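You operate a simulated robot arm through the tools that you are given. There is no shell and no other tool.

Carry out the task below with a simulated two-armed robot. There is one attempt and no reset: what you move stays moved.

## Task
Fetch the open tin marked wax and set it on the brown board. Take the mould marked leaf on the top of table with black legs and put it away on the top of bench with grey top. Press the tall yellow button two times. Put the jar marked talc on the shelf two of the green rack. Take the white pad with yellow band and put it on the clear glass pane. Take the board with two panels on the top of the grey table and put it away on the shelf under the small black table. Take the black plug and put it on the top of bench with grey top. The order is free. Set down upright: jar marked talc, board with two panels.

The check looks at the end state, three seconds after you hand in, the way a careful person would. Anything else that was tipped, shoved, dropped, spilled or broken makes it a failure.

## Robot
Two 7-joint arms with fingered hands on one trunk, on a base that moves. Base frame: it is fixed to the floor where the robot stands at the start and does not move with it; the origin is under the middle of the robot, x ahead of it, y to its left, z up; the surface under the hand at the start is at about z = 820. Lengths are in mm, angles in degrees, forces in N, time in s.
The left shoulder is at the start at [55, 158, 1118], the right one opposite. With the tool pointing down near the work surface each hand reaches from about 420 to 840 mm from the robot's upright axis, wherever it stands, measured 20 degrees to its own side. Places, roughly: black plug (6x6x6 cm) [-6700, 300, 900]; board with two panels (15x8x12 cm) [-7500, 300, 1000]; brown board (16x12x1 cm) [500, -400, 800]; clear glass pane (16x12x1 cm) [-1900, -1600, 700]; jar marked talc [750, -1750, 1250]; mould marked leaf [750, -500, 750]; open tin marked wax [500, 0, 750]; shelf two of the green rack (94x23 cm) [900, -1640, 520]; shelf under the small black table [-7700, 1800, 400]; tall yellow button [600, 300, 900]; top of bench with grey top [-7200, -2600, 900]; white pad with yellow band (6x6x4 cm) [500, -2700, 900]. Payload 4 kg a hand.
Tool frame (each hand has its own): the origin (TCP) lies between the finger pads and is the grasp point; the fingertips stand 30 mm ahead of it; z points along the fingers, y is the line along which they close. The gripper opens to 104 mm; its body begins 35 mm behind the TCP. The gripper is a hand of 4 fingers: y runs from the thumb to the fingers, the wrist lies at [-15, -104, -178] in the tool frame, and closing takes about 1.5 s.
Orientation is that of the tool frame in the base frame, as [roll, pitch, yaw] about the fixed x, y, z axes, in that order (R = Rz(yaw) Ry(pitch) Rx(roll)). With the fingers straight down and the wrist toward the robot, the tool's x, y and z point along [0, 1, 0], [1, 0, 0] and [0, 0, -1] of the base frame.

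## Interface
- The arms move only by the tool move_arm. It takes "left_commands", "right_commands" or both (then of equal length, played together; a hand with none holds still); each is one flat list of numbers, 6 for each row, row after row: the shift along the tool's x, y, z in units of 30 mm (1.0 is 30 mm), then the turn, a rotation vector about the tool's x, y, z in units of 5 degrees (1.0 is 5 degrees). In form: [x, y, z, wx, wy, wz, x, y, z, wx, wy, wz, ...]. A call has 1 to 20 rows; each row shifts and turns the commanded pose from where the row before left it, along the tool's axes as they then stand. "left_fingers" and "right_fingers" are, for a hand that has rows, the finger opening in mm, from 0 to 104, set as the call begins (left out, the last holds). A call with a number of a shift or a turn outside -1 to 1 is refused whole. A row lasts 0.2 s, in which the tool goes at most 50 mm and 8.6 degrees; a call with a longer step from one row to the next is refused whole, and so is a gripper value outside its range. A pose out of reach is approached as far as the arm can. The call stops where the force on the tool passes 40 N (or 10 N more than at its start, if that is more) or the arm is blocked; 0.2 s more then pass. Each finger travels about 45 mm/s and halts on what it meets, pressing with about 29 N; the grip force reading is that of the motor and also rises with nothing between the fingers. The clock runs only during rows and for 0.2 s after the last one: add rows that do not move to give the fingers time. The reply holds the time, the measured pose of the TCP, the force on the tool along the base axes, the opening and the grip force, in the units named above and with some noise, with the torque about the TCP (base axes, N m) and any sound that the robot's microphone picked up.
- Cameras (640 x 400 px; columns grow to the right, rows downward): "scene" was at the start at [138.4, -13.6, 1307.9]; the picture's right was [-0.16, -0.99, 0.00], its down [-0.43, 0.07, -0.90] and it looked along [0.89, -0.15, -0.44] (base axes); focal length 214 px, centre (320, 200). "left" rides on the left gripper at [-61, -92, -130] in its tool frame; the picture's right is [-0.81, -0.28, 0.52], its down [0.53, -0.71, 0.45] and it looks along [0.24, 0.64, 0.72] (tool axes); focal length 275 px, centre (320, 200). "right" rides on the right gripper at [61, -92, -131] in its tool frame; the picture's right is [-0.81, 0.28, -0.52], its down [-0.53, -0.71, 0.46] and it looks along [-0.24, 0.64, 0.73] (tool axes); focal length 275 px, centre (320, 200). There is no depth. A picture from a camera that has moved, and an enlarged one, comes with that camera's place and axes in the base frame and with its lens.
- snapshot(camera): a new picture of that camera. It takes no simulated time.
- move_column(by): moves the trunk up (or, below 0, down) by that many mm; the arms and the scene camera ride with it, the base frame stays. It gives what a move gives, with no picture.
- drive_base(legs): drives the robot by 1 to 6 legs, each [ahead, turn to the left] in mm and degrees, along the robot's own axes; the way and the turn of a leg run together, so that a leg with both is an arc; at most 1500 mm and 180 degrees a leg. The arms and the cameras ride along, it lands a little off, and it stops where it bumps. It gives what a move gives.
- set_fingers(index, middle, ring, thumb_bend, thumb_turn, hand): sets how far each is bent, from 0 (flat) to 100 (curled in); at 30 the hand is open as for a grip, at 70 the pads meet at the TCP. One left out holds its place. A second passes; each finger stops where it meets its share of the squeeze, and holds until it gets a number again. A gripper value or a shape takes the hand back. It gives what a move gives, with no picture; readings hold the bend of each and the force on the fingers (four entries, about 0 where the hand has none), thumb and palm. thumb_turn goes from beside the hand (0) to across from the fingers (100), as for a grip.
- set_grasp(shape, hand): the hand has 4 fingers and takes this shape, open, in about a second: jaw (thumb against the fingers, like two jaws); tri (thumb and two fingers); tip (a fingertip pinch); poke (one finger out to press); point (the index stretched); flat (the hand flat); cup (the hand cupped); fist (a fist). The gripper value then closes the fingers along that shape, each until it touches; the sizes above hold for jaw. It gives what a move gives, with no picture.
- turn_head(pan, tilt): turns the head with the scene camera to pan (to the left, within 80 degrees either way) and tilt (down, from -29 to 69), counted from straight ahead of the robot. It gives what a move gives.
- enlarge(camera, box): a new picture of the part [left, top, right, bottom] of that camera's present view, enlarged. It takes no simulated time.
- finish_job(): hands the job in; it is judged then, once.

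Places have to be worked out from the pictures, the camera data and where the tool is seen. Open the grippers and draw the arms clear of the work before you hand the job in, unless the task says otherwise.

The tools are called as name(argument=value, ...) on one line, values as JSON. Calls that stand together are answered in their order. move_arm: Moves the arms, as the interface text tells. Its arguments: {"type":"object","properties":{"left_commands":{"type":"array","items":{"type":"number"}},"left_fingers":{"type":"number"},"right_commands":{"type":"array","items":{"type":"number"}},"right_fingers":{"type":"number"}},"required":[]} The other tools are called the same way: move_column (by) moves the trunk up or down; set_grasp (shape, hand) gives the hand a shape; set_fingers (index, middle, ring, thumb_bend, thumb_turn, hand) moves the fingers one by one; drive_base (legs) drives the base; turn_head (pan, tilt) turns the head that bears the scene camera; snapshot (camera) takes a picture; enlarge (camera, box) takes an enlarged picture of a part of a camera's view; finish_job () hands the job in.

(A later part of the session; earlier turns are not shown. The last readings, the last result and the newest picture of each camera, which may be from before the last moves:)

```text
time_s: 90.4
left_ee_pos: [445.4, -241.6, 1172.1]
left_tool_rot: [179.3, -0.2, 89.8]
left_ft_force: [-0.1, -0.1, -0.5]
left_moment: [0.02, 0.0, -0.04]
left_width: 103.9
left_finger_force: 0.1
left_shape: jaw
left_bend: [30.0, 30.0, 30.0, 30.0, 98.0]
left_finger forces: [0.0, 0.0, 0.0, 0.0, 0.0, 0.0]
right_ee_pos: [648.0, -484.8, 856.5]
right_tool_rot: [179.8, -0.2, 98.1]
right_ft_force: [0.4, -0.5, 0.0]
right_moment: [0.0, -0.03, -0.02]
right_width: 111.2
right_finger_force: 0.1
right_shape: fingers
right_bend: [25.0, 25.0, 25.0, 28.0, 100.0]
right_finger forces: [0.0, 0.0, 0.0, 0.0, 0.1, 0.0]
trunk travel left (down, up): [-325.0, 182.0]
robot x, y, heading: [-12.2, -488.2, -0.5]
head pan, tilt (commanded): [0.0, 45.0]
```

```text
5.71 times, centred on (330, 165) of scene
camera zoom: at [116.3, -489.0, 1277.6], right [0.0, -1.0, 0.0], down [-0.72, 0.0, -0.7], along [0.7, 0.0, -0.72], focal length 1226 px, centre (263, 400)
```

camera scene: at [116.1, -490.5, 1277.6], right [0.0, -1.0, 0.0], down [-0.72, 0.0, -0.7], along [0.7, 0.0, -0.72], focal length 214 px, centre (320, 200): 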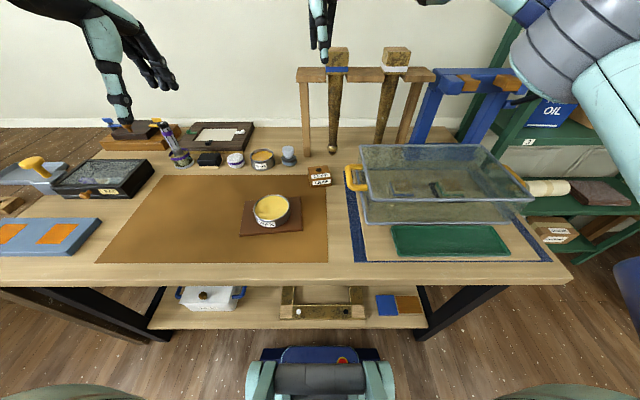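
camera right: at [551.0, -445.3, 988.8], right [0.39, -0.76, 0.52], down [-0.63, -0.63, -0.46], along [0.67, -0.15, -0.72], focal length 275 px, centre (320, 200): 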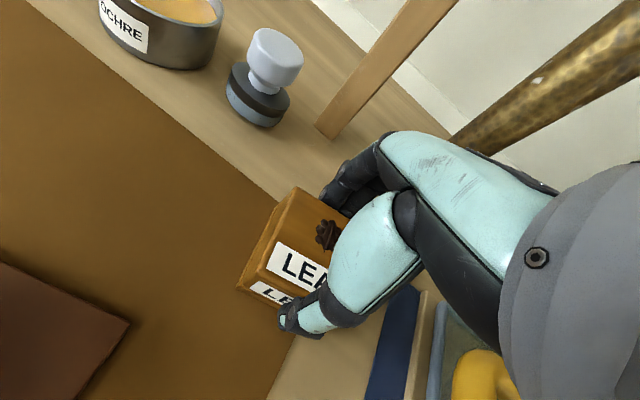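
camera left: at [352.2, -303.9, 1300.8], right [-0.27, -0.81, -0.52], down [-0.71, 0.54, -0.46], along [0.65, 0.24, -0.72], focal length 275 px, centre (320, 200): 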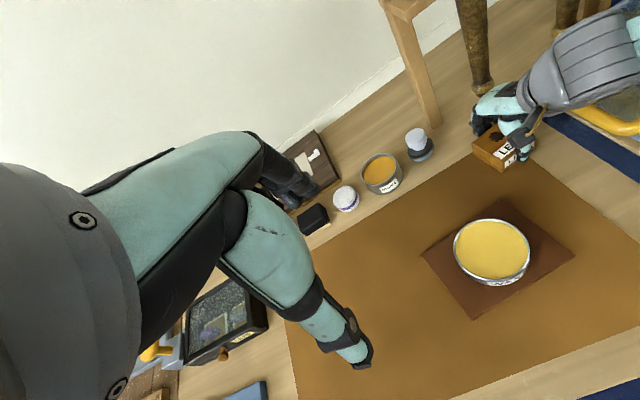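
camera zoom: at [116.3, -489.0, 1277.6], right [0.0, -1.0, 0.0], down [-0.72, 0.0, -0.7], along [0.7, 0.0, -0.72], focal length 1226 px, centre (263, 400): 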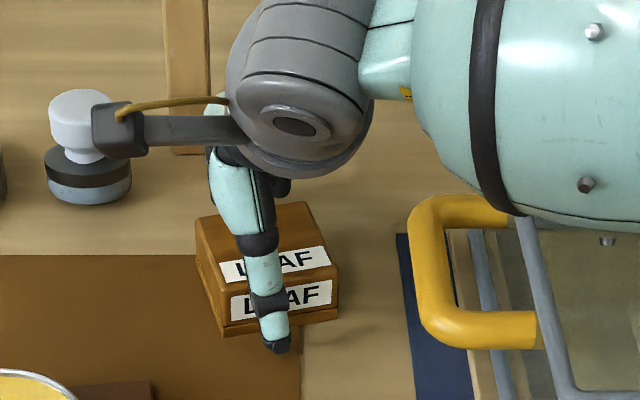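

The block is now centred under the hand, turned ≈12.5°. I turn the hand a further 4.5° and close again.

move_arm(right_commands=[0, 0, 0, 0, 0, -0.9, 0, 0, 0, 0, 0, 0, 0, 0, 0, 0, 0, 0])

move_arm(right_commands=[0, 0, 0, 0, 0, 0, 0, 0, 0, 0, 0, 0, 0, 0, 0, 0, 0, 0, 0, 0, 0, 0, 0, 0, 0, 0, 0, 0, 0, 0, 0, 0, 0, 0, 0, 0, 0, 0, 0, 0, 0, 0, 0, 0, 0, 0, 0, 0, 0, 0, 0, 0, 0, 0], right_fingers=40)

enlarge(camera="right", box=[220, 130, 440, 360])

enlarge(camera="scene", box=[300, 130, 360, 200])

```text
time_s: 91.2
left_ee_pos: [445.7, -241.7, 1171.3]
left_tool_rot: [179.3, -0.3, 89.8]
left_ft_force: [0.5, 0.5, 0.1]
left_moment: [-0.04, -0.05, -0.03]
left_width: 104.3
left_finger_force: 0.1
left_shape: jaw
left_bend: [30.0, 30.0, 30.0, 30.0, 98.0]
left_finger forces: [0.1, 0.0, 0.0, 0.1, 0.0, 0.1]
right_ee_pos: [649.5, -485.0, 857.0]
right_tool_rot: [179.8, 0.0, 102.7]
right_ft_force: [0.0, 0.2, -0.1]
right_moment: [0.01, 0.01, 0.04]
right_width: 111.4
right_finger_force: 0.1
right_shape: fingers
right_bend: [25.0, 25.0, 25.0, 28.0, 100.0]
right_finger forces: [0.0, 0.0, 0.0, 0.0, 0.0, 0.0]
trunk travel left (down, up): [-325.0, 182.0]
robot x, y, heading: [-11.2, -490.5, 0.1]
head pan, tilt (commanded): [0.0, 45.0]
```

```text
time_s: 93.2
left_ee_pos: [445.7, -242.6, 1173.3]
left_tool_rot: [179.3, -0.2, 89.8]
left_ft_force: [1.1, 0.4, -1.1]
left_moment: [-0.03, 0.0, 0.01]
left_width: 104.1
left_finger_force: 0.1
left_shape: jaw
left_bend: [30.0, 30.0, 30.0, 30.0, 98.0]
left_finger forces: [0.0, 0.0, 0.0, 0.1, 0.0, 0.0]
right_ee_pos: [650.4, -483.8, 856.0]
right_tool_rot: [179.8, 0.0, 102.6]
right_ft_force: [0.5, 0.0, -0.1]
right_moment: [0.05, -0.03, -0.01]
right_width: 59.8
right_finger_force: 29.2
right_shape: jaw
right_bend: [74.0, 44.0, 41.0, 62.0, 99.0]
right_finger forces: [15.0, 8.1, 3.6, 0.1, 26.5, 0.0]
trunk travel left (down, up): [-325.0, 182.0]
robot x, y, heading: [-13.8, -490.2, -0.1]
head pan, tilt (commanded): [0.0, 45.0]
```

```text
1.74 times, centred on (330, 245) of right
camera zoom: at [546.9, -444.0, 985.9], right [0.44, -0.73, 0.52], down [-0.58, -0.68, -0.46], along [0.68, -0.1, -0.72], focal length 479 px, centre (303, 122)
```

zoom: 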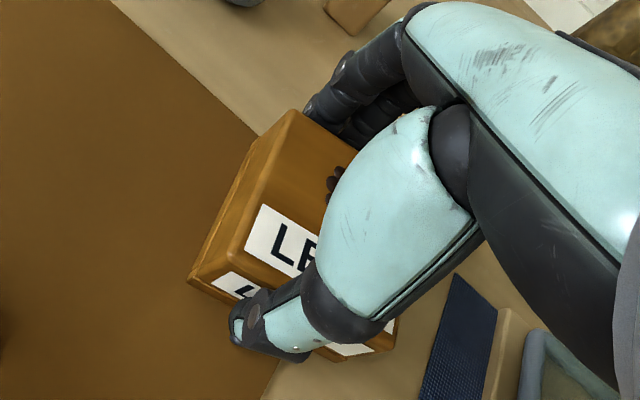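

```text
5.71 times, centred on (330, 165) of scene
camera zoom: at [116.5, -489.1, 1277.6], right [0.0, -1.0, 0.0], down [-0.72, 0.0, -0.7], along [0.7, 0.0, -0.72], focal length 1226 px, centre (263, 400)
```

zoom: 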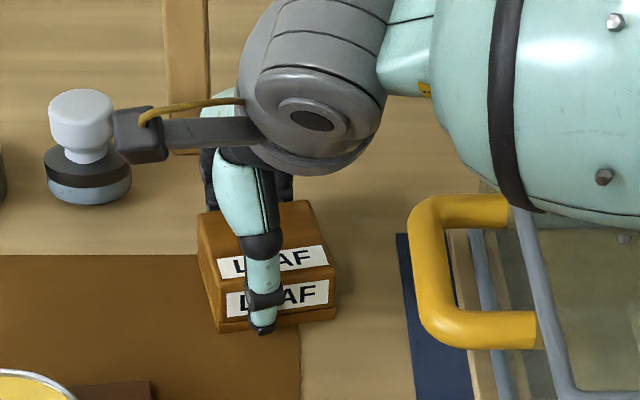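

The same finger pattern repeats, so it is how this hand wraps the block. I lift slowly and check whether it holds level.

move_arm(right_commands=[0, 0, -0.2, 0, 0, 0, 0, 0, -0.3, 0, 0, 0, 0, 0, -0.4, 0, 0, 0, 0, 0, -0.4, 0, 0, 0, 0, 0, -0.4, 0, 0, 0, 0, 0, 0, 0, 0, 0])

enlarge(camera="right", box=[220, 130, 440, 360])

enlarge(camera="scene", box=[280, 110, 360, 200])

```text
time_s: 94.6
left_ee_pos: [447.1, -240.8, 1171.5]
left_tool_rot: [179.3, -0.3, 89.8]
left_ft_force: [-0.4, -0.1, -0.1]
left_moment: [-0.01, 0.04, 0.04]
left_width: 103.9
left_finger_force: 0.1
left_shape: jaw
left_bend: [30.0, 30.0, 30.0, 30.0, 98.0]
left_finger forces: [0.0, 0.1, 0.0, 0.0, 0.0, 0.0]
right_ee_pos: [648.9, -484.1, 909.7]
right_tool_rot: [179.9, -0.1, 102.6]
right_ft_force: [-0.5, 0.2, -0.6]
right_moment: [0.01, 0.01, 0.04]
right_width: 59.9
right_finger_force: 28.6
right_shape: jaw
right_bend: [74.0, 44.0, 41.0, 62.0, 99.0]
right_finger forces: [14.9, 8.0, 3.6, 0.0, 26.4, 0.1]
trunk travel left (down, up): [-325.0, 182.0]
robot x, y, heading: [-11.2, -488.6, -0.3]
head pan, tilt (commanded): [0.0, 45.0]
```

```text
1.74 times, centred on (330, 245) of right
camera zoom: at [547.2, -444.1, 1038.5], right [0.44, -0.73, 0.52], down [-0.58, -0.68, -0.46], along [0.68, -0.1, -0.72], focal length 479 px, centre (303, 122)
```

zoom: 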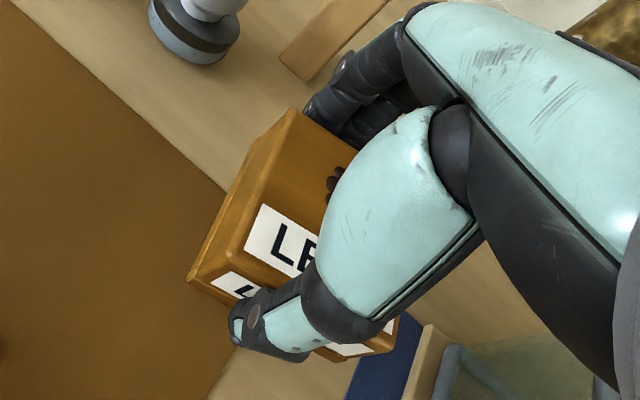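

```text
4.44 times, centred on (320, 155) of scene
camera zoom: at [116.6, -489.1, 1277.5], right [0.0, -1.0, 0.0], down [-0.72, 0.0, -0.7], along [0.7, 0.0, -0.72], focal length 953 px, centre (320, 400)
```

zoom: 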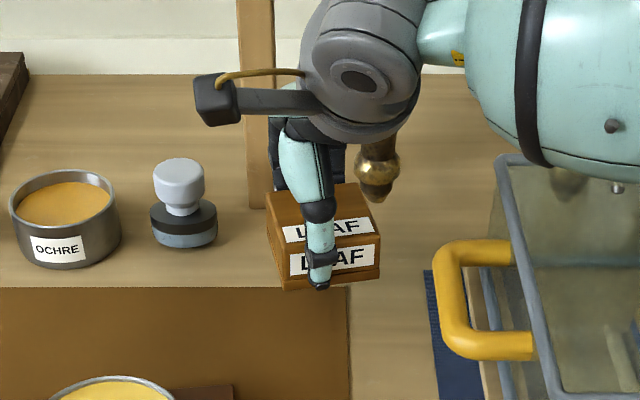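

The block is held firmly (its bottom is ≈35 mm below TCP). I lift straight up and draw the right arm back.

move_arm(right_commands=[0, 0, -0.8, 0, 0, 0, 0, 0, -1, 0, 0, 0, 0, 0, -1, 0, 0, 0, 0, 0, -1, 0, 0, 0, 0, 0, -1, 0, 0, 0, 0, 0, -1, 0, 0, 0, 0, 0, -1, 0, 0, 0, 0, 0, -1, 0, 0, 0, 0, -0.8, -0.3, 0, 0, 0, -0.3, -1, 0, 0, 0, 0, -0.7, -1, 0, 0, 0, 0, -0.7, -1, 0, 0, 0, 0, -0.7, -1, 0, 0, 0, 0, -0.7, -1, 0, 0, 0, 0, -0.7, -1, 0, 0, 0, 0, -0.5, -0.5, 0, 0, 0, 0, 0, 0, 0, 0, 0, 0])

snapshot(camera="scene")

snapshot(camera="right")

```text
time_s: 98.2
left_ee_pos: [445.8, -241.3, 1173.8]
left_tool_rot: [179.3, -0.2, 89.8]
left_ft_force: [-0.3, -0.4, 0.4]
left_moment: [0.01, 0.03, -0.01]
left_width: 103.9
left_finger_force: 0.1
left_shape: jaw
left_bend: [30.0, 30.0, 30.0, 30.0, 98.0]
left_finger forces: [0.1, 0.1, 0.0, 0.1, 0.1, 0.0]
right_ee_pos: [465.4, -658.8, 1149.0]
right_tool_rot: [179.9, 0.0, 102.6]
right_ft_force: [-0.2, 0.3, 0.2]
right_moment: [0.02, 0.0, 0.04]
right_width: 59.7
right_finger_force: 28.6
right_shape: jaw
right_bend: [74.0, 44.0, 41.0, 62.0, 99.0]
right_finger forces: [14.9, 8.0, 3.6, 0.0, 26.4, 0.0]
trunk travel left (down, up): [-325.0, 182.0]
robot x, y, heading: [-12.1, -487.9, -0.4]
head pan, tilt (commanded): [0.0, 45.0]
```

```text
taken
camera scene: at [116.6, -488.8, 1277.5], right [0.0, -1.0, 0.0], down [-0.72, 0.0, -0.7], along [0.7, 0.0, -0.72], focal length 214 px, centre (320, 200)
```

scene: 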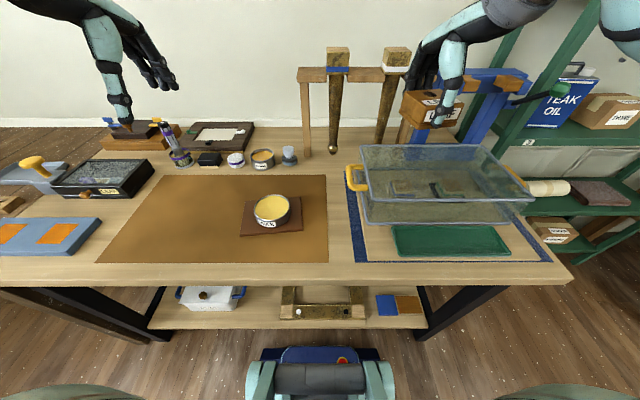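

```text
taken
camera right: at [363.2, -618.4, 1278.6], right [0.44, -0.73, 0.52], down [-0.58, -0.68, -0.46], along [0.68, -0.1, -0.72], focal length 275 px, centre (320, 200)
```

right: 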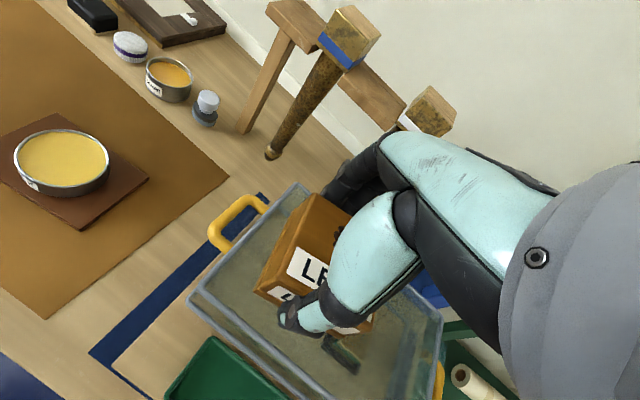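

The block is secure. I back off and drive to the green rack: back 250, turn right 90°, ahead 1200, turn left 90°.

drive_base(legs=[[-250, 0], [0, -90], [1200, 0], [0, 90]])

turn_head(pan=0, tilt=10)

snapshot(camera="scene")

```text
time_s: 115.1
left_ee_pos: [171.1, -1441.5, 1172.3]
left_tool_rot: [179.4, -0.3, 87.6]
left_ft_force: [0.1, 0.2, -0.6]
left_moment: [-0.02, -0.01, -0.04]
left_width: 104.2
left_finger_force: 0.1
left_shape: jaw
left_bend: [30.0, 30.0, 30.0, 30.0, 98.0]
left_finger forces: [0.0, 0.0, 0.0, 0.0, 0.0, 0.0]
right_ee_pos: [174.4, -1859.0, 1149.1]
right_tool_rot: [179.9, -0.1, 100.4]
right_ft_force: [-0.1, 0.4, -1.2]
right_moment: [-0.02, 0.0, -0.01]
right_width: 59.4
right_finger_force: 29.2
right_shape: jaw
right_bend: [74.0, 44.0, 41.0, 63.0, 99.0]
right_finger forces: [14.8, 7.8, 3.7, 0.0, 26.2, 0.0]
trunk travel left (down, up): [-325.0, 182.0]
robot x, y, heading: [-298.8, -1681.0, -2.3]
head pan, tilt (commanded): [0.0, 45.0]
```

```text
time_s: 116.1
left_ee_pos: [157.7, -1440.4, 1177.7]
left_tool_rot: [178.7, -0.4, 87.6]
left_ft_force: [-0.2, 0.4, -0.4]
left_moment: [0.05, 0.0, -0.03]
left_width: 103.7
left_finger_force: 0.1
left_shape: jaw
left_bend: [30.0, 30.0, 30.0, 30.0, 98.0]
left_finger forces: [0.1, 0.0, 0.0, 0.0, 0.1, 0.0]
right_ee_pos: [161.4, -1860.0, 1153.6]
right_tool_rot: [179.3, 0.1, 100.4]
right_ft_force: [0.7, -0.2, -1.0]
right_moment: [0.0, 0.0, -0.03]
right_width: 59.2
right_finger_force: 28.7
right_shape: jaw
right_bend: [74.0, 44.0, 42.0, 63.0, 99.0]
right_finger forces: [15.2, 7.7, 3.7, 0.0, 26.7, 0.1]
trunk travel left (down, up): [-325.0, 182.0]
robot x, y, heading: [-295.4, -1683.0, -2.5]
head pan, tilt (commanded): [0.0, 10.0]
```

```text
taken
camera scene: at [-155.4, -1689.9, 1332.3], right [-0.04, -1.0, 0.0], down [-0.19, 0.01, -0.98], along [0.98, -0.04, -0.19], focal length 214 px, centre (320, 200)
```

scene: 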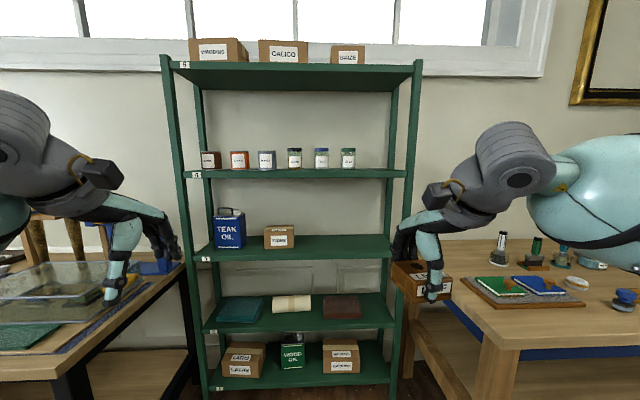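

The rack is in view with shelves tagged 1–5 and a row of jars on shelf 4. I enlarge to read the labels and find the free space on shelf 2.

enlarge(camera="scene", box=[180, 130, 400, 190])

enlarge(camera="scene", box=[180, 230, 410, 390])

enlarge(camera="scene", box=[400, 200, 640, 380])

```text
2.91 times, centred on (290, 160) of scene
camera zoom: at [-155.4, -1689.9, 1332.3], right [-0.04, -1.0, 0.0], down [-0.19, 0.01, -0.98], along [0.98, -0.04, -0.19], focal length 624 px, centre (407, 316)
```

zoom: 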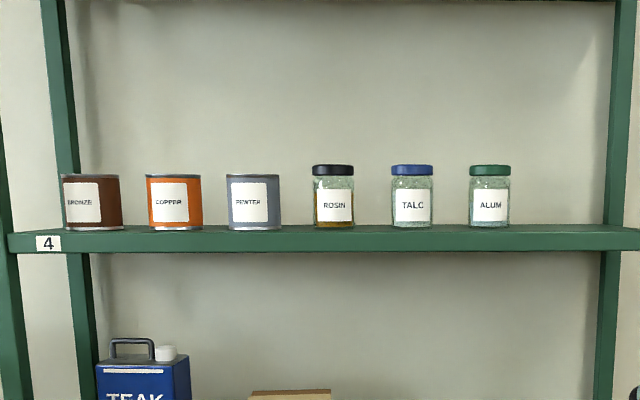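

```text
2.50 times, centred on (295, 310) of scene
camera zoom: at [-155.4, -1689.9, 1332.3], right [-0.04, -1.0, 0.0], down [-0.19, 0.01, -0.98], along [0.98, -0.04, -0.19], focal length 536 px, centre (382, -75)
```

zoom: 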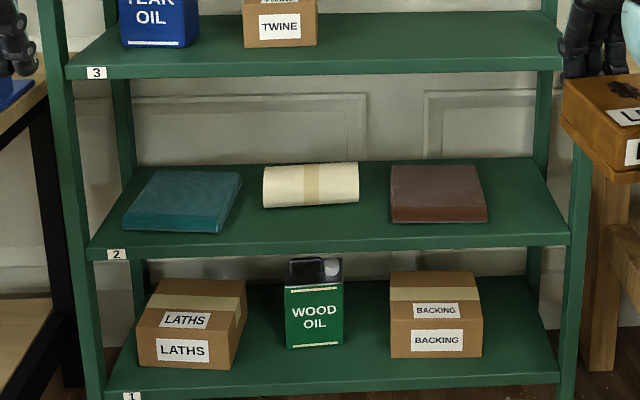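

```text
2.22 times, centred on (520, 290) of scene
camera zoom: at [-155.4, -1689.9, 1332.3], right [-0.04, -1.0, 0.0], down [-0.19, 0.01, -0.98], along [0.98, -0.04, -0.19], focal length 477 px, centre (-124, 0)
```

zoom: 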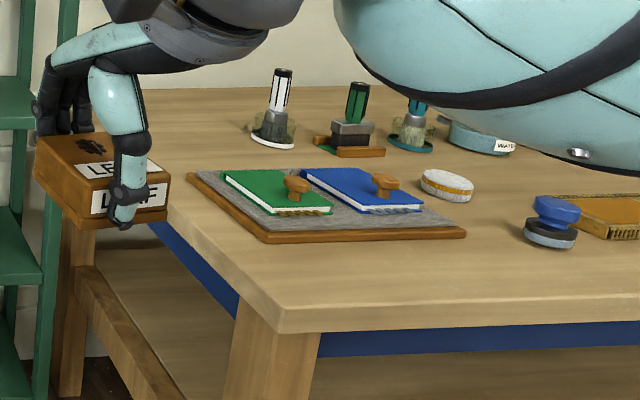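

TALC stands between ROSIN and ALUM on shelf 4 (jar ≈60 mm wide, ≈95 mm high); shelf 2 has free space in front of the cream roll. I plan a side grasp with the left hand pitched 45° forward; first I rotate the left hand here in free space.

move_arm(left_commands=[0, 0, 0, 0, 0, 1, 0, 0, 0, 0, 0, 1, 0, 0, 0, 0, 0, 1, 0, 0, 0, 0, 0, 1, 0, 0, 0, 0, 0, 1, 0, 0, 0, 0, 0, 1, 0, 0, 0, 0, 0, 1, 0, 0, 0, 0, 0, 1, 0, 0, 0, 0, 0, 1, 0, 0, 0, 0, 0, 1, 0, 0, 0, 0, 0, 1, 0, 0, 0, 0, 0, 1, 0, 0, 0, 0, 0, 1, 0, 0, 0, 0, 0, 1, 0, 0, 0, 0, 0, 1, 0, 0, 0, 0, 0, 1, 0, 0, 0, 0, 0, 1, 0, 0, 0, 0, 0, 0.5])

snapshot(camera="scene")

```text
time_s: 119.9
left_ee_pos: [156.5, -1439.8, 1177.2]
left_tool_rot: [-179.8, -1.4, 0.0]
left_ft_force: [-0.2, -0.1, 0.2]
left_moment: [-0.01, -0.02, -0.01]
left_width: 104.0
left_finger_force: 0.0
left_shape: jaw
left_bend: [30.0, 30.0, 30.0, 30.0, 98.0]
left_finger forces: [0.0, 0.0, 0.0, 0.1, 0.1, 0.0]
right_ee_pos: [161.1, -1859.2, 1154.6]
right_tool_rot: [179.2, 0.2, 100.4]
right_ft_force: [-0.6, -0.6, -0.8]
right_moment: [0.0, -0.02, 0.0]
right_width: 59.1
right_finger_force: 29.0
right_shape: jaw
right_bend: [74.0, 44.0, 42.0, 63.0, 99.0]
right_finger forces: [15.2, 7.8, 3.7, 0.0, 26.6, 0.0]
trunk travel left (down, up): [-325.0, 182.0]
robot x, y, heading: [-291.9, -1683.6, -2.5]
head pan, tilt (commanded): [0.0, 10.0]
```

```text
taken
camera scene: at [-155.8, -1689.2, 1332.4], right [-0.04, -1.0, 0.0], down [-0.19, 0.01, -0.98], along [0.98, -0.04, -0.19], focal length 214 px, centre (320, 200)
```

scene: 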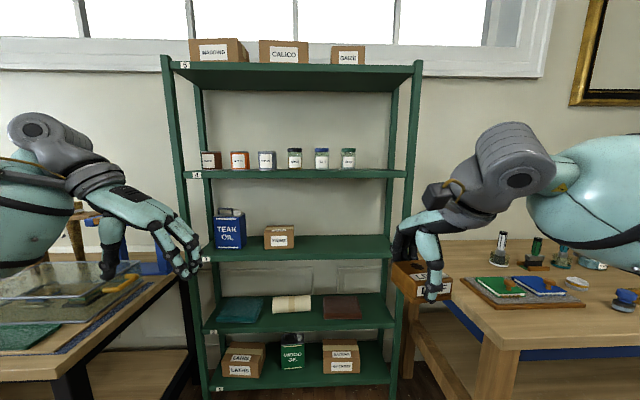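

The turn worked. Now I pitch the left hand 45° so the fingers point forward-down.

move_arm(left_commands=[0, 0, 0, 0, 1, 0, 0, 0, 0, 0, 1, 0, 0, 0, 0, 0, 1, 0, 0, 0, 0, 0, 1, 0, 0, 0, 0, 0, 1, 0, 0, 0, 0, 0, 1, 0, 0, 0, 0, 0, 1, 0, 0, 0, 0, 0, 1, 0, 0, 0, 0, 0, 0.7, 0, 0, 0, 0, 0, 0, 0])

snapshot(camera="scene")

snapshot(camera="left")

```text
time_s: 122.1
left_ee_pos: [157.9, -1442.2, 1177.7]
left_tool_rot: [-179.7, -44.9, -0.1]
left_ft_force: [-0.3, -0.6, 0.4]
left_moment: [0.03, 0.02, -0.03]
left_width: 104.1
left_finger_force: 0.1
left_shape: jaw
left_bend: [30.0, 30.0, 30.0, 30.0, 98.0]
left_finger forces: [0.0, 0.0, 0.1, 0.0, 0.0, 0.0]
right_ee_pos: [161.1, -1859.2, 1154.9]
right_tool_rot: [179.2, 0.2, 100.4]
right_ft_force: [-0.9, 0.4, -0.5]
right_moment: [0.01, 0.01, 0.01]
right_width: 59.2
right_finger_force: 28.8
right_shape: jaw
right_bend: [74.0, 44.0, 42.0, 63.0, 99.0]
right_finger forces: [15.1, 7.7, 3.7, 0.1, 26.5, 0.0]
trunk travel left (down, up): [-325.0, 182.0]
robot x, y, heading: [-299.2, -1684.3, -2.3]
head pan, tilt (commanded): [0.0, 10.0]
```

```text
taken
camera scene: at [-155.6, -1689.3, 1332.4], right [-0.04, -1.0, 0.0], down [-0.19, 0.01, -0.98], along [0.98, -0.04, -0.19], focal length 214 px, centre (320, 200)
```

scene: 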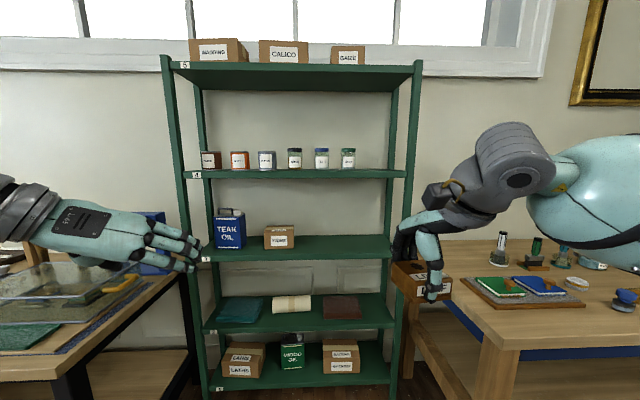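

```text
taken
camera left: at [21.5, -1351.2, 1226.4], right [-0.21, 0.28, -0.94], down [0.7, 0.71, 0.06], along [0.69, -0.64, -0.34], focal length 275 px, centre (320, 200)
```

left: 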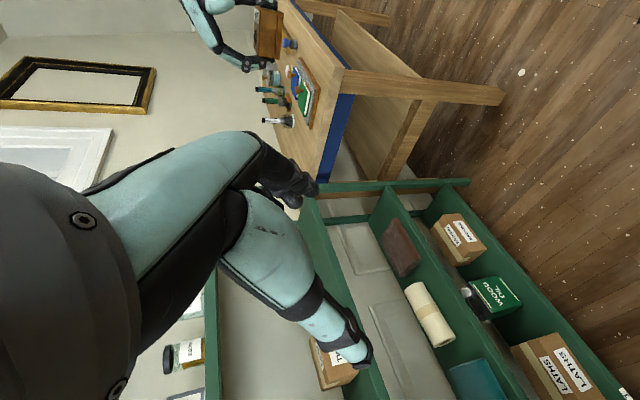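

The hand is pitched. I raise the trunk 160 mm and drive straight toward the rack (to about x=200), staying clear of it.

move_column(by=160)

drive_base(legs=[[0, 2.4], [495, 0]])

turn_head(pan=0, tilt=15)

snapshot(camera="scene")

snapshot(camera="left")

```text
time_s: 123.9
left_ee_pos: [156.1, -1442.4, 1338.5]
left_tool_rot: [-179.8, -44.9, 0.0]
left_ft_force: [0.5, 0.1, -0.2]
left_moment: [0.01, 0.03, 0.01]
left_width: 103.9
left_finger_force: 0.0
left_shape: jaw
left_bend: [30.0, 30.0, 30.0, 30.0, 98.0]
left_finger forces: [0.0, 0.0, 0.0, 0.0, 0.1, 0.0]
right_ee_pos: [161.9, -1860.4, 1314.8]
right_tool_rot: [179.2, 0.2, 100.4]
right_ft_force: [-0.2, -0.7, 0.1]
right_moment: [0.04, 0.0, 0.0]
right_width: 59.1
right_finger_force: 29.3
right_shape: jaw
right_bend: [74.0, 44.0, 42.0, 63.0, 99.0]
right_finger forces: [15.2, 7.8, 3.7, 0.0, 26.6, 0.0]
trunk travel left (down, up): [-485.0, 22.0]
robot x, y, heading: [-297.9, -1683.7, -2.2]
head pan, tilt (commanded): [0.0, 10.0]
```

```text
time_s: 127.4
left_ee_pos: [644.2, -1425.9, 1338.9]
left_tool_rot: [-179.7, -45.0, 2.1]
left_ft_force: [0.8, 0.4, 0.6]
left_moment: [0.01, 0.01, -0.05]
left_width: 104.3
left_finger_force: 0.0
left_shape: jaw
left_bend: [30.0, 30.0, 30.0, 30.0, 98.0]
left_finger forces: [0.1, 0.1, 0.1, 0.0, 0.0, 0.0]
right_ee_pos: [664.5, -1841.7, 1315.4]
right_tool_rot: [179.1, 0.2, 102.5]
right_ft_force: [0.0, 0.8, -1.4]
right_moment: [-0.01, 0.04, 0.01]
right_width: 59.2
right_finger_force: 28.7
right_shape: jaw
right_bend: [74.0, 44.0, 42.0, 63.0, 99.0]
right_finger forces: [15.0, 7.8, 3.7, 0.1, 26.6, 0.0]
trunk travel left (down, up): [-485.0, 22.0]
robot x, y, heading: [201.6, -1688.0, -0.5]
head pan, tilt (commanded): [0.0, 10.0]
```

```text
time_s: 128.1
left_ee_pos: [631.7, -1425.2, 1343.4]
left_tool_rot: [-179.6, -45.5, 2.1]
left_ft_force: [0.5, -0.4, -0.7]
left_moment: [-0.01, 0.02, -0.04]
left_width: 104.0
left_finger_force: 0.1
left_shape: jaw
left_bend: [30.0, 30.0, 30.0, 30.0, 97.0]
left_finger forces: [0.0, 0.0, 0.0, 0.1, 0.1, 0.1]
right_ee_pos: [651.5, -1843.2, 1320.1]
right_tool_rot: [178.5, 0.4, 102.5]
right_ft_force: [0.8, 0.3, -0.1]
right_moment: [0.05, -0.01, 0.0]
right_width: 59.0
right_finger_force: 29.4
right_shape: jaw
right_bend: [74.0, 44.0, 42.0, 63.0, 99.0]
right_finger forces: [15.6, 8.1, 4.0, 0.0, 27.7, 0.0]
trunk travel left (down, up): [-485.0, 22.0]
robot x, y, heading: [199.7, -1684.9, -0.2]
head pan, tilt (commanded): [0.0, 15.0]
```

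```text
taken
camera scene: at [346.0, -1685.3, 1485.0], right [-0.01, -1.0, 0.0], down [-0.27, 0.0, -0.96], along [0.96, -0.01, -0.27], focal length 214 px, centre (320, 200)
```

scene: 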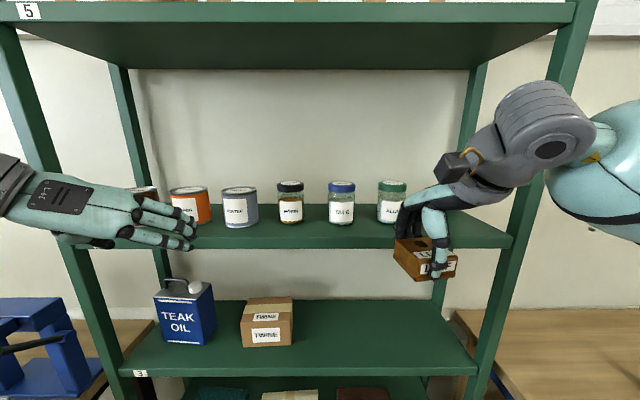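

```text
taken
camera left: at [491.4, -1341.2, 1390.6], right [-0.21, 0.27, -0.94], down [0.67, 0.74, 0.06], along [0.71, -0.61, -0.34], focal length 275 px, centre (320, 200)
```

left: 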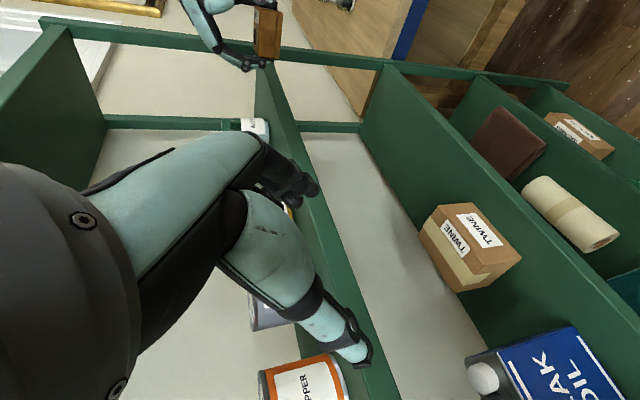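

I'm in front of the rack. I enlarge to measure the TALC jar and shelf edges from this nearer view.

enlarge(camera="scene", box=[260, 160, 420, 260])

enlarge(camera="scene", box=[0, 100, 260, 260])

```text
4.00 times, centred on (340, 210) of scene
camera zoom: at [346.0, -1685.3, 1485.0], right [-0.01, -1.0, 0.0], down [-0.27, 0.0, -0.96], along [0.96, -0.01, -0.27], focal length 858 px, centre (240, 160)
```

zoom: 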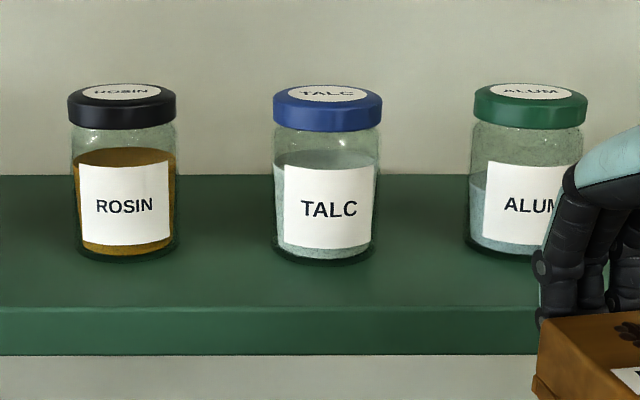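

```text
2.46 times, centred on (130, 180) of scene
camera zoom: at [346.0, -1685.3, 1485.0], right [-0.01, -1.0, 0.0], down [-0.27, 0.0, -0.96], along [0.96, -0.01, -0.27], focal length 528 px, centre (788, 249)
```

zoom: 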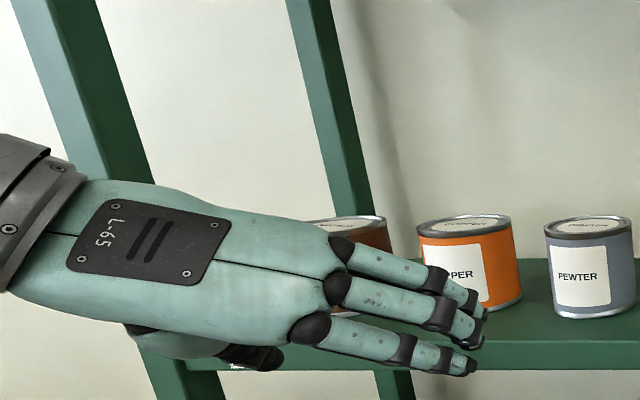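

The right hand with the block would crowd the jar, so I move it right/back, and slide the left hand sideways to in front of TALC, still outside the rack.

move_arm(right_commands=[-0.87, -0.7, 0, 0, 0, 0, -0.87, -0.7, 0, 0, 0, 0, -0.87, -0.7, 0, 0, 0, 0, -0.87, -0.7, 0, 0, 0, 0, 0, 0, 0, 0, 0, 0, 0, 0, 0, 0, 0, 0, 0, 0, 0, 0, 0, 0, 0, 0, 0, 0, 0, 0, 0, 0, 0, 0, 0, 0, 0, 0, 0, 0, 0, 0, 0, 0, 0, 0, 0, 0, 0, 0, 0, 0, 0, 0, 0, 0, 0, 0, 0, 0, 0, 0, 0, 0, 0, 0, 0, 0, 0, 0, 0, 0], left_commands=[0, 0, 0, -0.3, 0, 0.3, 0, 0, 0, 0, 0, 0, 0, 0, 0, 0, 0, 0, 0, 0, 0, 0, 0, 0, 0, 0.957, 0, 0, 0, 0, 0, 0.957, 0, 0, 0, 0, 0, 0.957, 0, 0, 0, 0, 0, 0.957, 0, 0, 0, 0, 0, 0.957, 0, 0, 0, 0, 0, 0.957, 0, 0, 0, 0, 0, 0.957, 0, 0, 0, 0, 0, 0.957, 0, 0, 0, 0, 0, 0.957, 0, 0, 0, 0, 0, 0.957, 0, 0, 0, 0, 0, 0.957, 0, 0, 0, 0])

snapshot(camera="scene")

snapshot(camera="left")

```text
time_s: 131.3
left_ee_pos: [629.8, -1744.2, 1343.9]
left_tool_rot: [-179.5, -45.8, -0.2]
left_ft_force: [0.1, -0.6, 0.3]
left_moment: [0.01, 0.0, 0.02]
left_width: 104.0
left_finger_force: 0.1
left_shape: jaw
left_bend: [30.0, 30.0, 30.0, 30.0, 97.0]
left_finger forces: [0.0, 0.0, 0.1, 0.1, 0.0, 0.0]
right_ee_pos: [590.0, -1964.5, 1318.6]
right_tool_rot: [178.5, 0.3, 102.4]
right_ft_force: [0.7, -0.7, -0.7]
right_moment: [0.03, 0.01, 0.0]
right_width: 59.0
right_finger_force: 28.5
right_shape: jaw
right_bend: [74.0, 44.0, 42.0, 63.0, 99.0]
right_finger forces: [15.5, 8.0, 3.9, 0.0, 27.5, 0.0]
trunk travel left (down, up): [-485.0, 22.0]
robot x, y, heading: [203.1, -1684.2, -0.6]
head pan, tilt (commanded): [0.0, 15.0]
```

```text
taken
camera scene: at [344.4, -1687.1, 1485.1], right [-0.01, -1.0, 0.0], down [-0.27, 0.0, -0.96], along [0.96, 0.0, -0.27], focal length 214 px, centre (320, 200)
```

scene: 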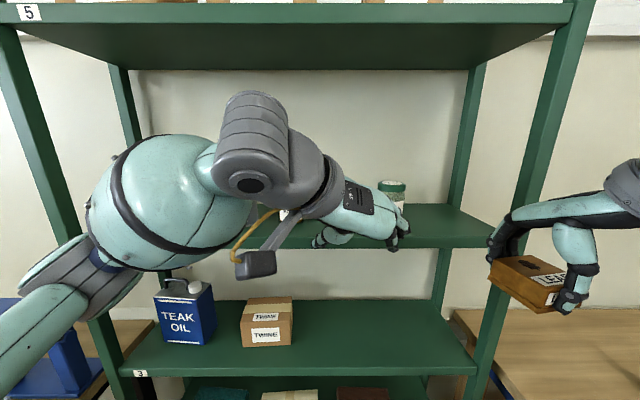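

```text
taken
camera left: at [493.0, -1653.3, 1389.7], right [-0.2, 0.28, -0.94], down [0.7, 0.72, 0.07], along [0.69, -0.64, -0.34], focal length 275 px, centre (320, 200)
```

left: 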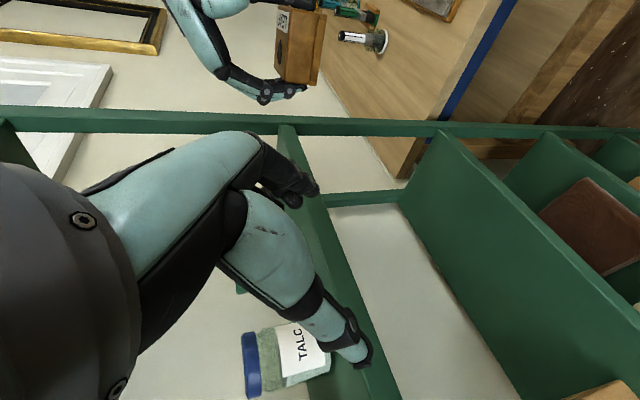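

Left hand is lined up with TALC (y≈-1743). I advance 120 mm toward the jar, raising 8 mm, then re-measure.

move_arm(left_commands=[0.745, 0, 0.67, 0, 0, 0, 0.745, 0, 0.67, 0, 0, 0, 0.745, 0, 0.67, 0, 0, 0, 0.745, 0, 0.67, 0, 0, 0, 0, 0, 0, 0, 0, 0])

snapshot(camera="left")

snapshot(camera="scene")

```text
time_s: 132.5
left_ee_pos: [751.5, -1741.7, 1350.8]
left_tool_rot: [-179.7, -45.7, 0.0]
left_ft_force: [0.4, 0.4, -0.2]
left_moment: [-0.01, 0.01, 0.02]
left_width: 103.9
left_finger_force: 0.0
left_shape: jaw
left_bend: [30.0, 30.0, 30.0, 30.0, 97.0]
left_finger forces: [0.1, 0.1, 0.0, 0.0, 0.0, 0.1]
right_ee_pos: [590.0, -1962.3, 1320.2]
right_tool_rot: [178.5, 0.3, 102.5]
right_ft_force: [-0.1, 0.9, -1.7]
right_moment: [0.02, 0.01, -0.01]
right_width: 59.0
right_finger_force: 29.5
right_shape: jaw
right_bend: [74.0, 44.0, 42.0, 63.0, 99.0]
right_finger forces: [15.5, 8.1, 3.9, 0.1, 27.6, 0.0]
trunk travel left (down, up): [-485.0, 22.0]
robot x, y, heading: [205.0, -1688.3, -0.2]
head pan, tilt (commanded): [0.0, 15.0]
```

```text
taken
camera left: at [615.1, -1651.5, 1397.7], right [-0.2, 0.28, -0.94], down [0.7, 0.72, 0.07], along [0.69, -0.64, -0.33], focal length 275 px, centre (320, 200)
```

left: 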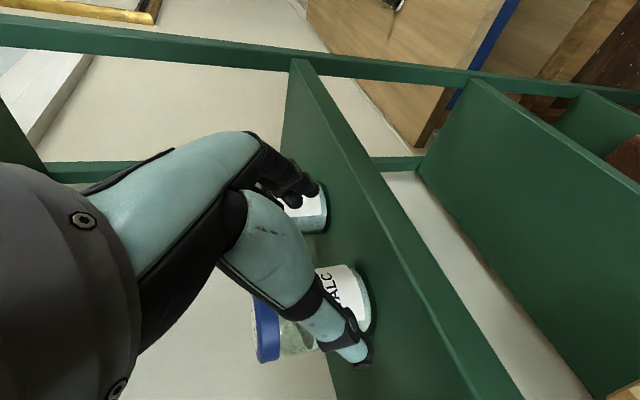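

```text
taken
camera scene: at [344.3, -1685.6, 1485.1], right [-0.01, -1.0, 0.0], down [-0.27, 0.0, -0.96], along [0.96, -0.01, -0.27], focal length 214 px, centre (320, 200)
```

scene: 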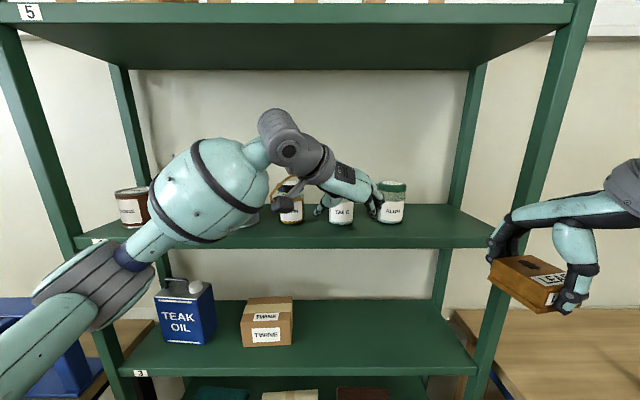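

I enlarge both views to check the fingers against the neighbouring jars.

enlarge(camera="left", box=[220, 150, 420, 390])

enlarge(camera="scene", box=[260, 160, 420, 260])

```text
1.67 times, centred on (320, 270) of left
camera zoom: at [615.1, -1651.5, 1397.7], right [-0.2, 0.28, -0.94], down [0.7, 0.72, 0.07], along [0.69, -0.64, -0.33], focal length 459 px, centre (320, 83)
```

zoom: 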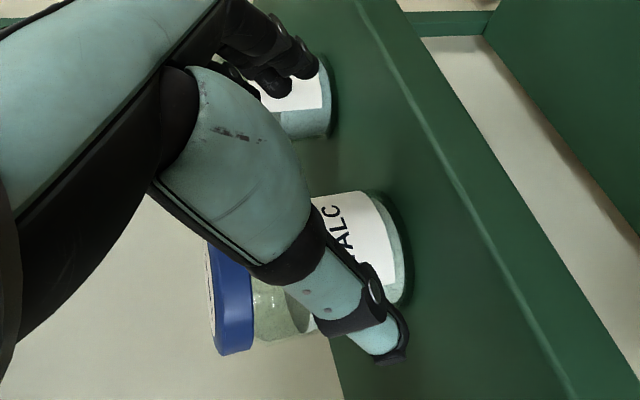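

```text
4.00 times, centred on (340, 210) of scene
camera zoom: at [344.3, -1685.6, 1485.1], right [-0.01, -1.0, 0.0], down [-0.27, 0.0, -0.96], along [0.96, -0.01, -0.27], focal length 858 px, centre (240, 160)
```

zoom: 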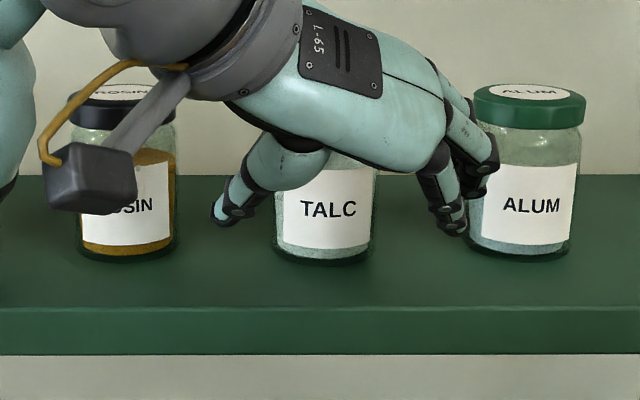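

Clearances on both sides look fine (≈17–20 mm). I advance another 70 mm slowly and check.

move_arm(left_commands=[0.42, 0, 0.4, 0, 0, 0, 0.42, 0, 0.4, 0, 0, 0, 0.42, 0, 0.4, 0, 0, 0, 0.42, 0, 0.4, 0, 0, 0, 0, 0, 0, 0, 0, 0])

enlarge(camera="left", box=[220, 150, 420, 390])

enlarge(camera="scene", box=[260, 160, 420, 260])

```text
time_s: 133.7
left_ee_pos: [818.6, -1741.1, 1353.3]
left_tool_rot: [-179.8, -45.6, 0.1]
left_ft_force: [-0.1, 0.3, -0.7]
left_moment: [0.03, -0.03, 0.02]
left_width: 103.9
left_finger_force: 0.1
left_shape: jaw
left_bend: [30.0, 30.0, 30.0, 30.0, 97.0]
left_finger forces: [0.0, 0.0, 0.0, 0.0, 0.1, 0.1]
right_ee_pos: [589.7, -1962.0, 1319.0]
right_tool_rot: [178.6, 0.4, 102.5]
right_ft_force: [-0.6, -0.1, -0.8]
right_moment: [-0.02, 0.03, 0.02]
right_width: 59.3
right_finger_force: 29.3
right_shape: jaw
right_bend: [74.0, 44.0, 42.0, 63.0, 99.0]
right_finger forces: [15.4, 8.1, 3.9, 0.0, 27.5, 0.0]
trunk travel left (down, up): [-485.0, 22.0]
robot x, y, heading: [199.4, -1684.2, -0.1]
head pan, tilt (commanded): [0.0, 15.0]
```

```text
1.67 times, centred on (320, 270) of left
camera zoom: at [682.9, -1650.9, 1400.5], right [-0.2, 0.28, -0.94], down [0.7, 0.72, 0.07], along [0.69, -0.64, -0.34], focal length 459 px, centre (320, 83)
```

zoom: 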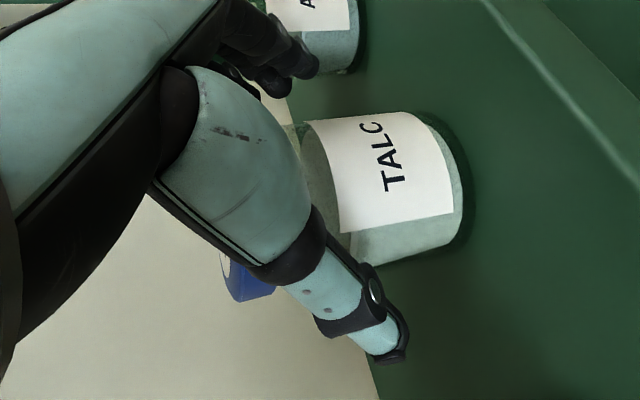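

```text
4.00 times, centred on (340, 210) of scene
camera zoom: at [344.4, -1685.4, 1485.1], right [-0.01, -1.0, 0.0], down [-0.27, 0.0, -0.96], along [0.96, -0.01, -0.27], focal length 858 px, centre (240, 160)
```

zoom: 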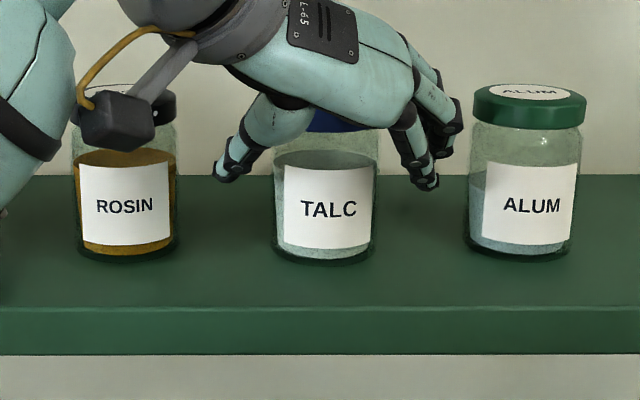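

The jar axis comes out at x≈870, y≈-1742, top at z≈1379. I advance 34 mm more so the jar stands between thumb and finger pads.

move_arm(left_commands=[0.263, 0, 0.271, 0, 0, 0, 0.263, 0, 0.271, 0, 0, 0, 0.263, 0, 0.271, 0, 0, 0, 0, 0, 0, 0, 0, 0])

enlarge(camera="left", box=[220, 150, 420, 390])

enlarge(camera="scene", box=[260, 160, 420, 260])

```text
time_s: 134.7
left_ee_pos: [854.6, -1739.7, 1353.5]
left_tool_rot: [-179.8, -45.7, 0.1]
left_ft_force: [-1.1, -0.2, -0.7]
left_moment: [0.02, -0.02, 0.01]
left_width: 104.2
left_finger_force: 0.1
left_shape: jaw
left_bend: [30.0, 30.0, 30.0, 30.0, 97.0]
left_finger forces: [0.1, 0.1, 0.1, 0.0, 0.0, 0.0]
right_ee_pos: [589.7, -1962.2, 1319.7]
right_tool_rot: [178.6, 0.4, 102.5]
right_ft_force: [-0.1, 0.6, -1.2]
right_moment: [-0.01, 0.02, -0.03]
right_width: 59.0
right_finger_force: 28.7
right_shape: jaw
right_bend: [74.0, 44.0, 42.0, 63.0, 99.0]
right_finger forces: [15.6, 8.0, 4.0, 0.0, 27.5, 0.1]
trunk travel left (down, up): [-485.0, 22.0]
robot x, y, heading: [201.4, -1684.6, -0.3]
head pan, tilt (commanded): [0.0, 15.0]
```

```text
1.67 times, centred on (320, 270) of left
camera zoom: at [717.4, -1650.0, 1400.2], right [-0.2, 0.28, -0.94], down [0.7, 0.72, 0.07], along [0.69, -0.64, -0.34], focal length 459 px, centre (320, 83)
```

zoom: 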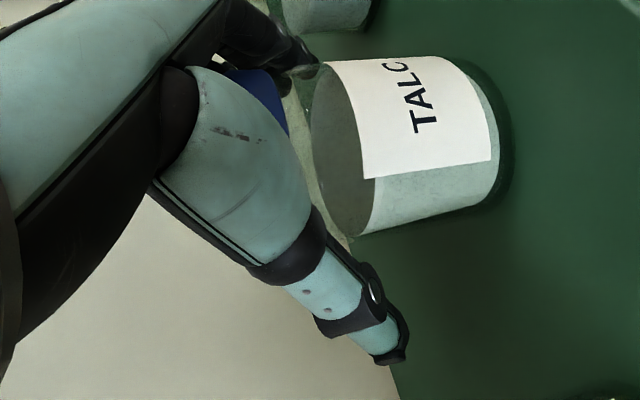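

```text
4.00 times, centred on (340, 210) of scene
camera zoom: at [344.3, -1685.4, 1485.1], right [-0.01, -1.0, 0.0], down [-0.27, 0.0, -0.96], along [0.96, -0.01, -0.27], focal length 858 px, centre (240, 160)
```

zoom: 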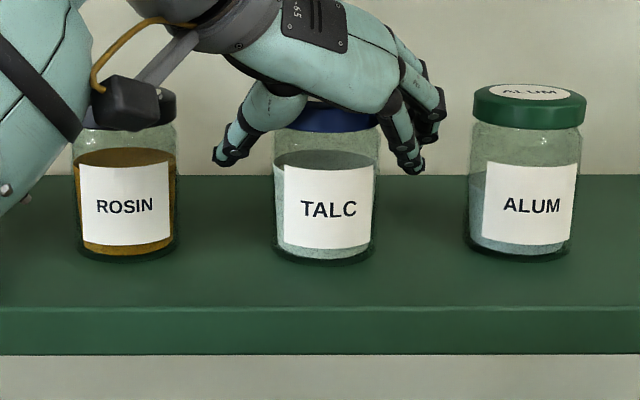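

The TCP sits on the jar axis at about lid-bottom height. I lower 8 mm (and back 4 mm) for a better hold on the body, then close.

move_arm(left_commands=[-0.28, 0, 0.09, 0, 0, 0, 0, 0, 0, 0, 0, 0])

move_arm(left_commands=[0, 0, 0, 0, 0, 0, 0, 0, 0, 0, 0, 0, 0, 0, 0, 0, 0, 0, 0, 0, 0, 0, 0, 0, 0, 0, 0, 0, 0, 0, 0, 0, 0, 0, 0, 0, 0, 0, 0, 0, 0, 0, 0, 0, 0, 0, 0, 0], left_fingers=45)

enlarge(camera="left", box=[220, 150, 420, 390])

enlarge(camera="scene", box=[260, 160, 420, 260])

```text
time_s: 135.3
left_ee_pos: [849.6, -1740.2, 1345.6]
left_tool_rot: [-179.6, -45.6, -0.1]
left_ft_force: [0.3, -0.4, 0.0]
left_moment: [-0.01, -0.01, -0.01]
left_width: 103.8
left_finger_force: 0.1
left_shape: jaw
left_bend: [30.0, 30.0, 30.0, 30.0, 97.0]
left_finger forces: [0.0, 0.0, 0.0, 0.0, 0.0, 0.0]
right_ee_pos: [589.4, -1962.0, 1320.1]
right_tool_rot: [178.5, 0.4, 102.4]
right_ft_force: [0.4, 0.7, -0.9]
right_moment: [0.03, 0.0, 0.01]
right_width: 59.1
right_finger_force: 29.3
right_shape: jaw
right_bend: [74.0, 44.0, 42.0, 63.0, 99.0]
right_finger forces: [15.5, 8.1, 3.8, 0.0, 27.5, 0.1]
trunk travel left (down, up): [-485.0, 22.0]
robot x, y, heading: [200.8, -1684.6, -0.2]
head pan, tilt (commanded): [0.0, 15.0]
```

```text
time_s: 137.1
left_ee_pos: [850.5, -1740.2, 1344.8]
left_tool_rot: [-179.8, -45.6, 0.0]
left_ft_force: [0.7, 0.7, -0.2]
left_moment: [0.0, 0.0, 0.0]
left_width: 56.8
left_finger_force: 29.0
left_shape: jaw
left_bend: [29.0, 43.0, 43.0, 68.0, 100.0]
left_finger forces: [15.5, 7.8, 0.5, 0.0, 25.4, 0.0]
right_ee_pos: [589.4, -1961.2, 1321.1]
right_tool_rot: [178.5, 0.4, 102.5]
right_ft_force: [-1.1, -0.3, -1.1]
right_moment: [0.0, 0.01, 0.02]
right_width: 59.0
right_finger_force: 29.1
right_shape: jaw
right_bend: [74.0, 44.0, 42.0, 63.0, 99.0]
right_finger forces: [15.5, 8.0, 3.9, 0.0, 27.4, 0.0]
trunk travel left (down, up): [-485.0, 22.0]
robot x, y, heading: [200.0, -1682.7, -0.4]
head pan, tilt (commanded): [0.0, 15.0]
```

```text
1.67 times, centred on (320, 270) of left
camera zoom: at [713.8, -1649.8, 1392.3], right [-0.2, 0.28, -0.94], down [0.7, 0.72, 0.07], along [0.69, -0.64, -0.34], focal length 459 px, centre (320, 83)
```

zoom: 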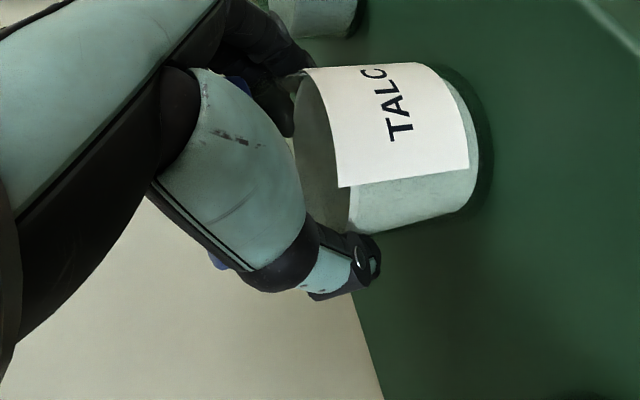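

```text
4.00 times, centred on (340, 210) of scene
camera zoom: at [344.6, -1685.2, 1485.1], right [-0.01, -1.0, 0.0], down [-0.27, 0.0, -0.96], along [0.96, -0.01, -0.27], focal length 858 px, centre (240, 160)
```

zoom: 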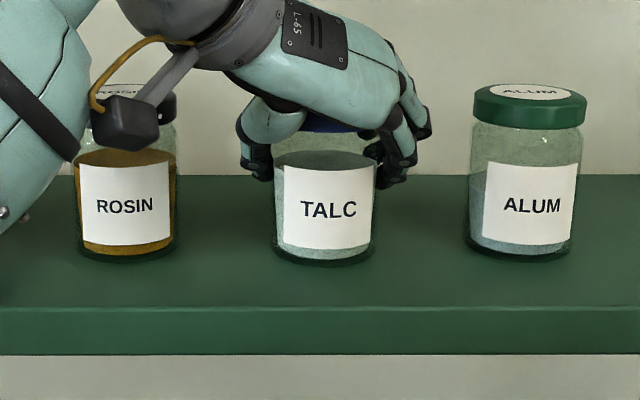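

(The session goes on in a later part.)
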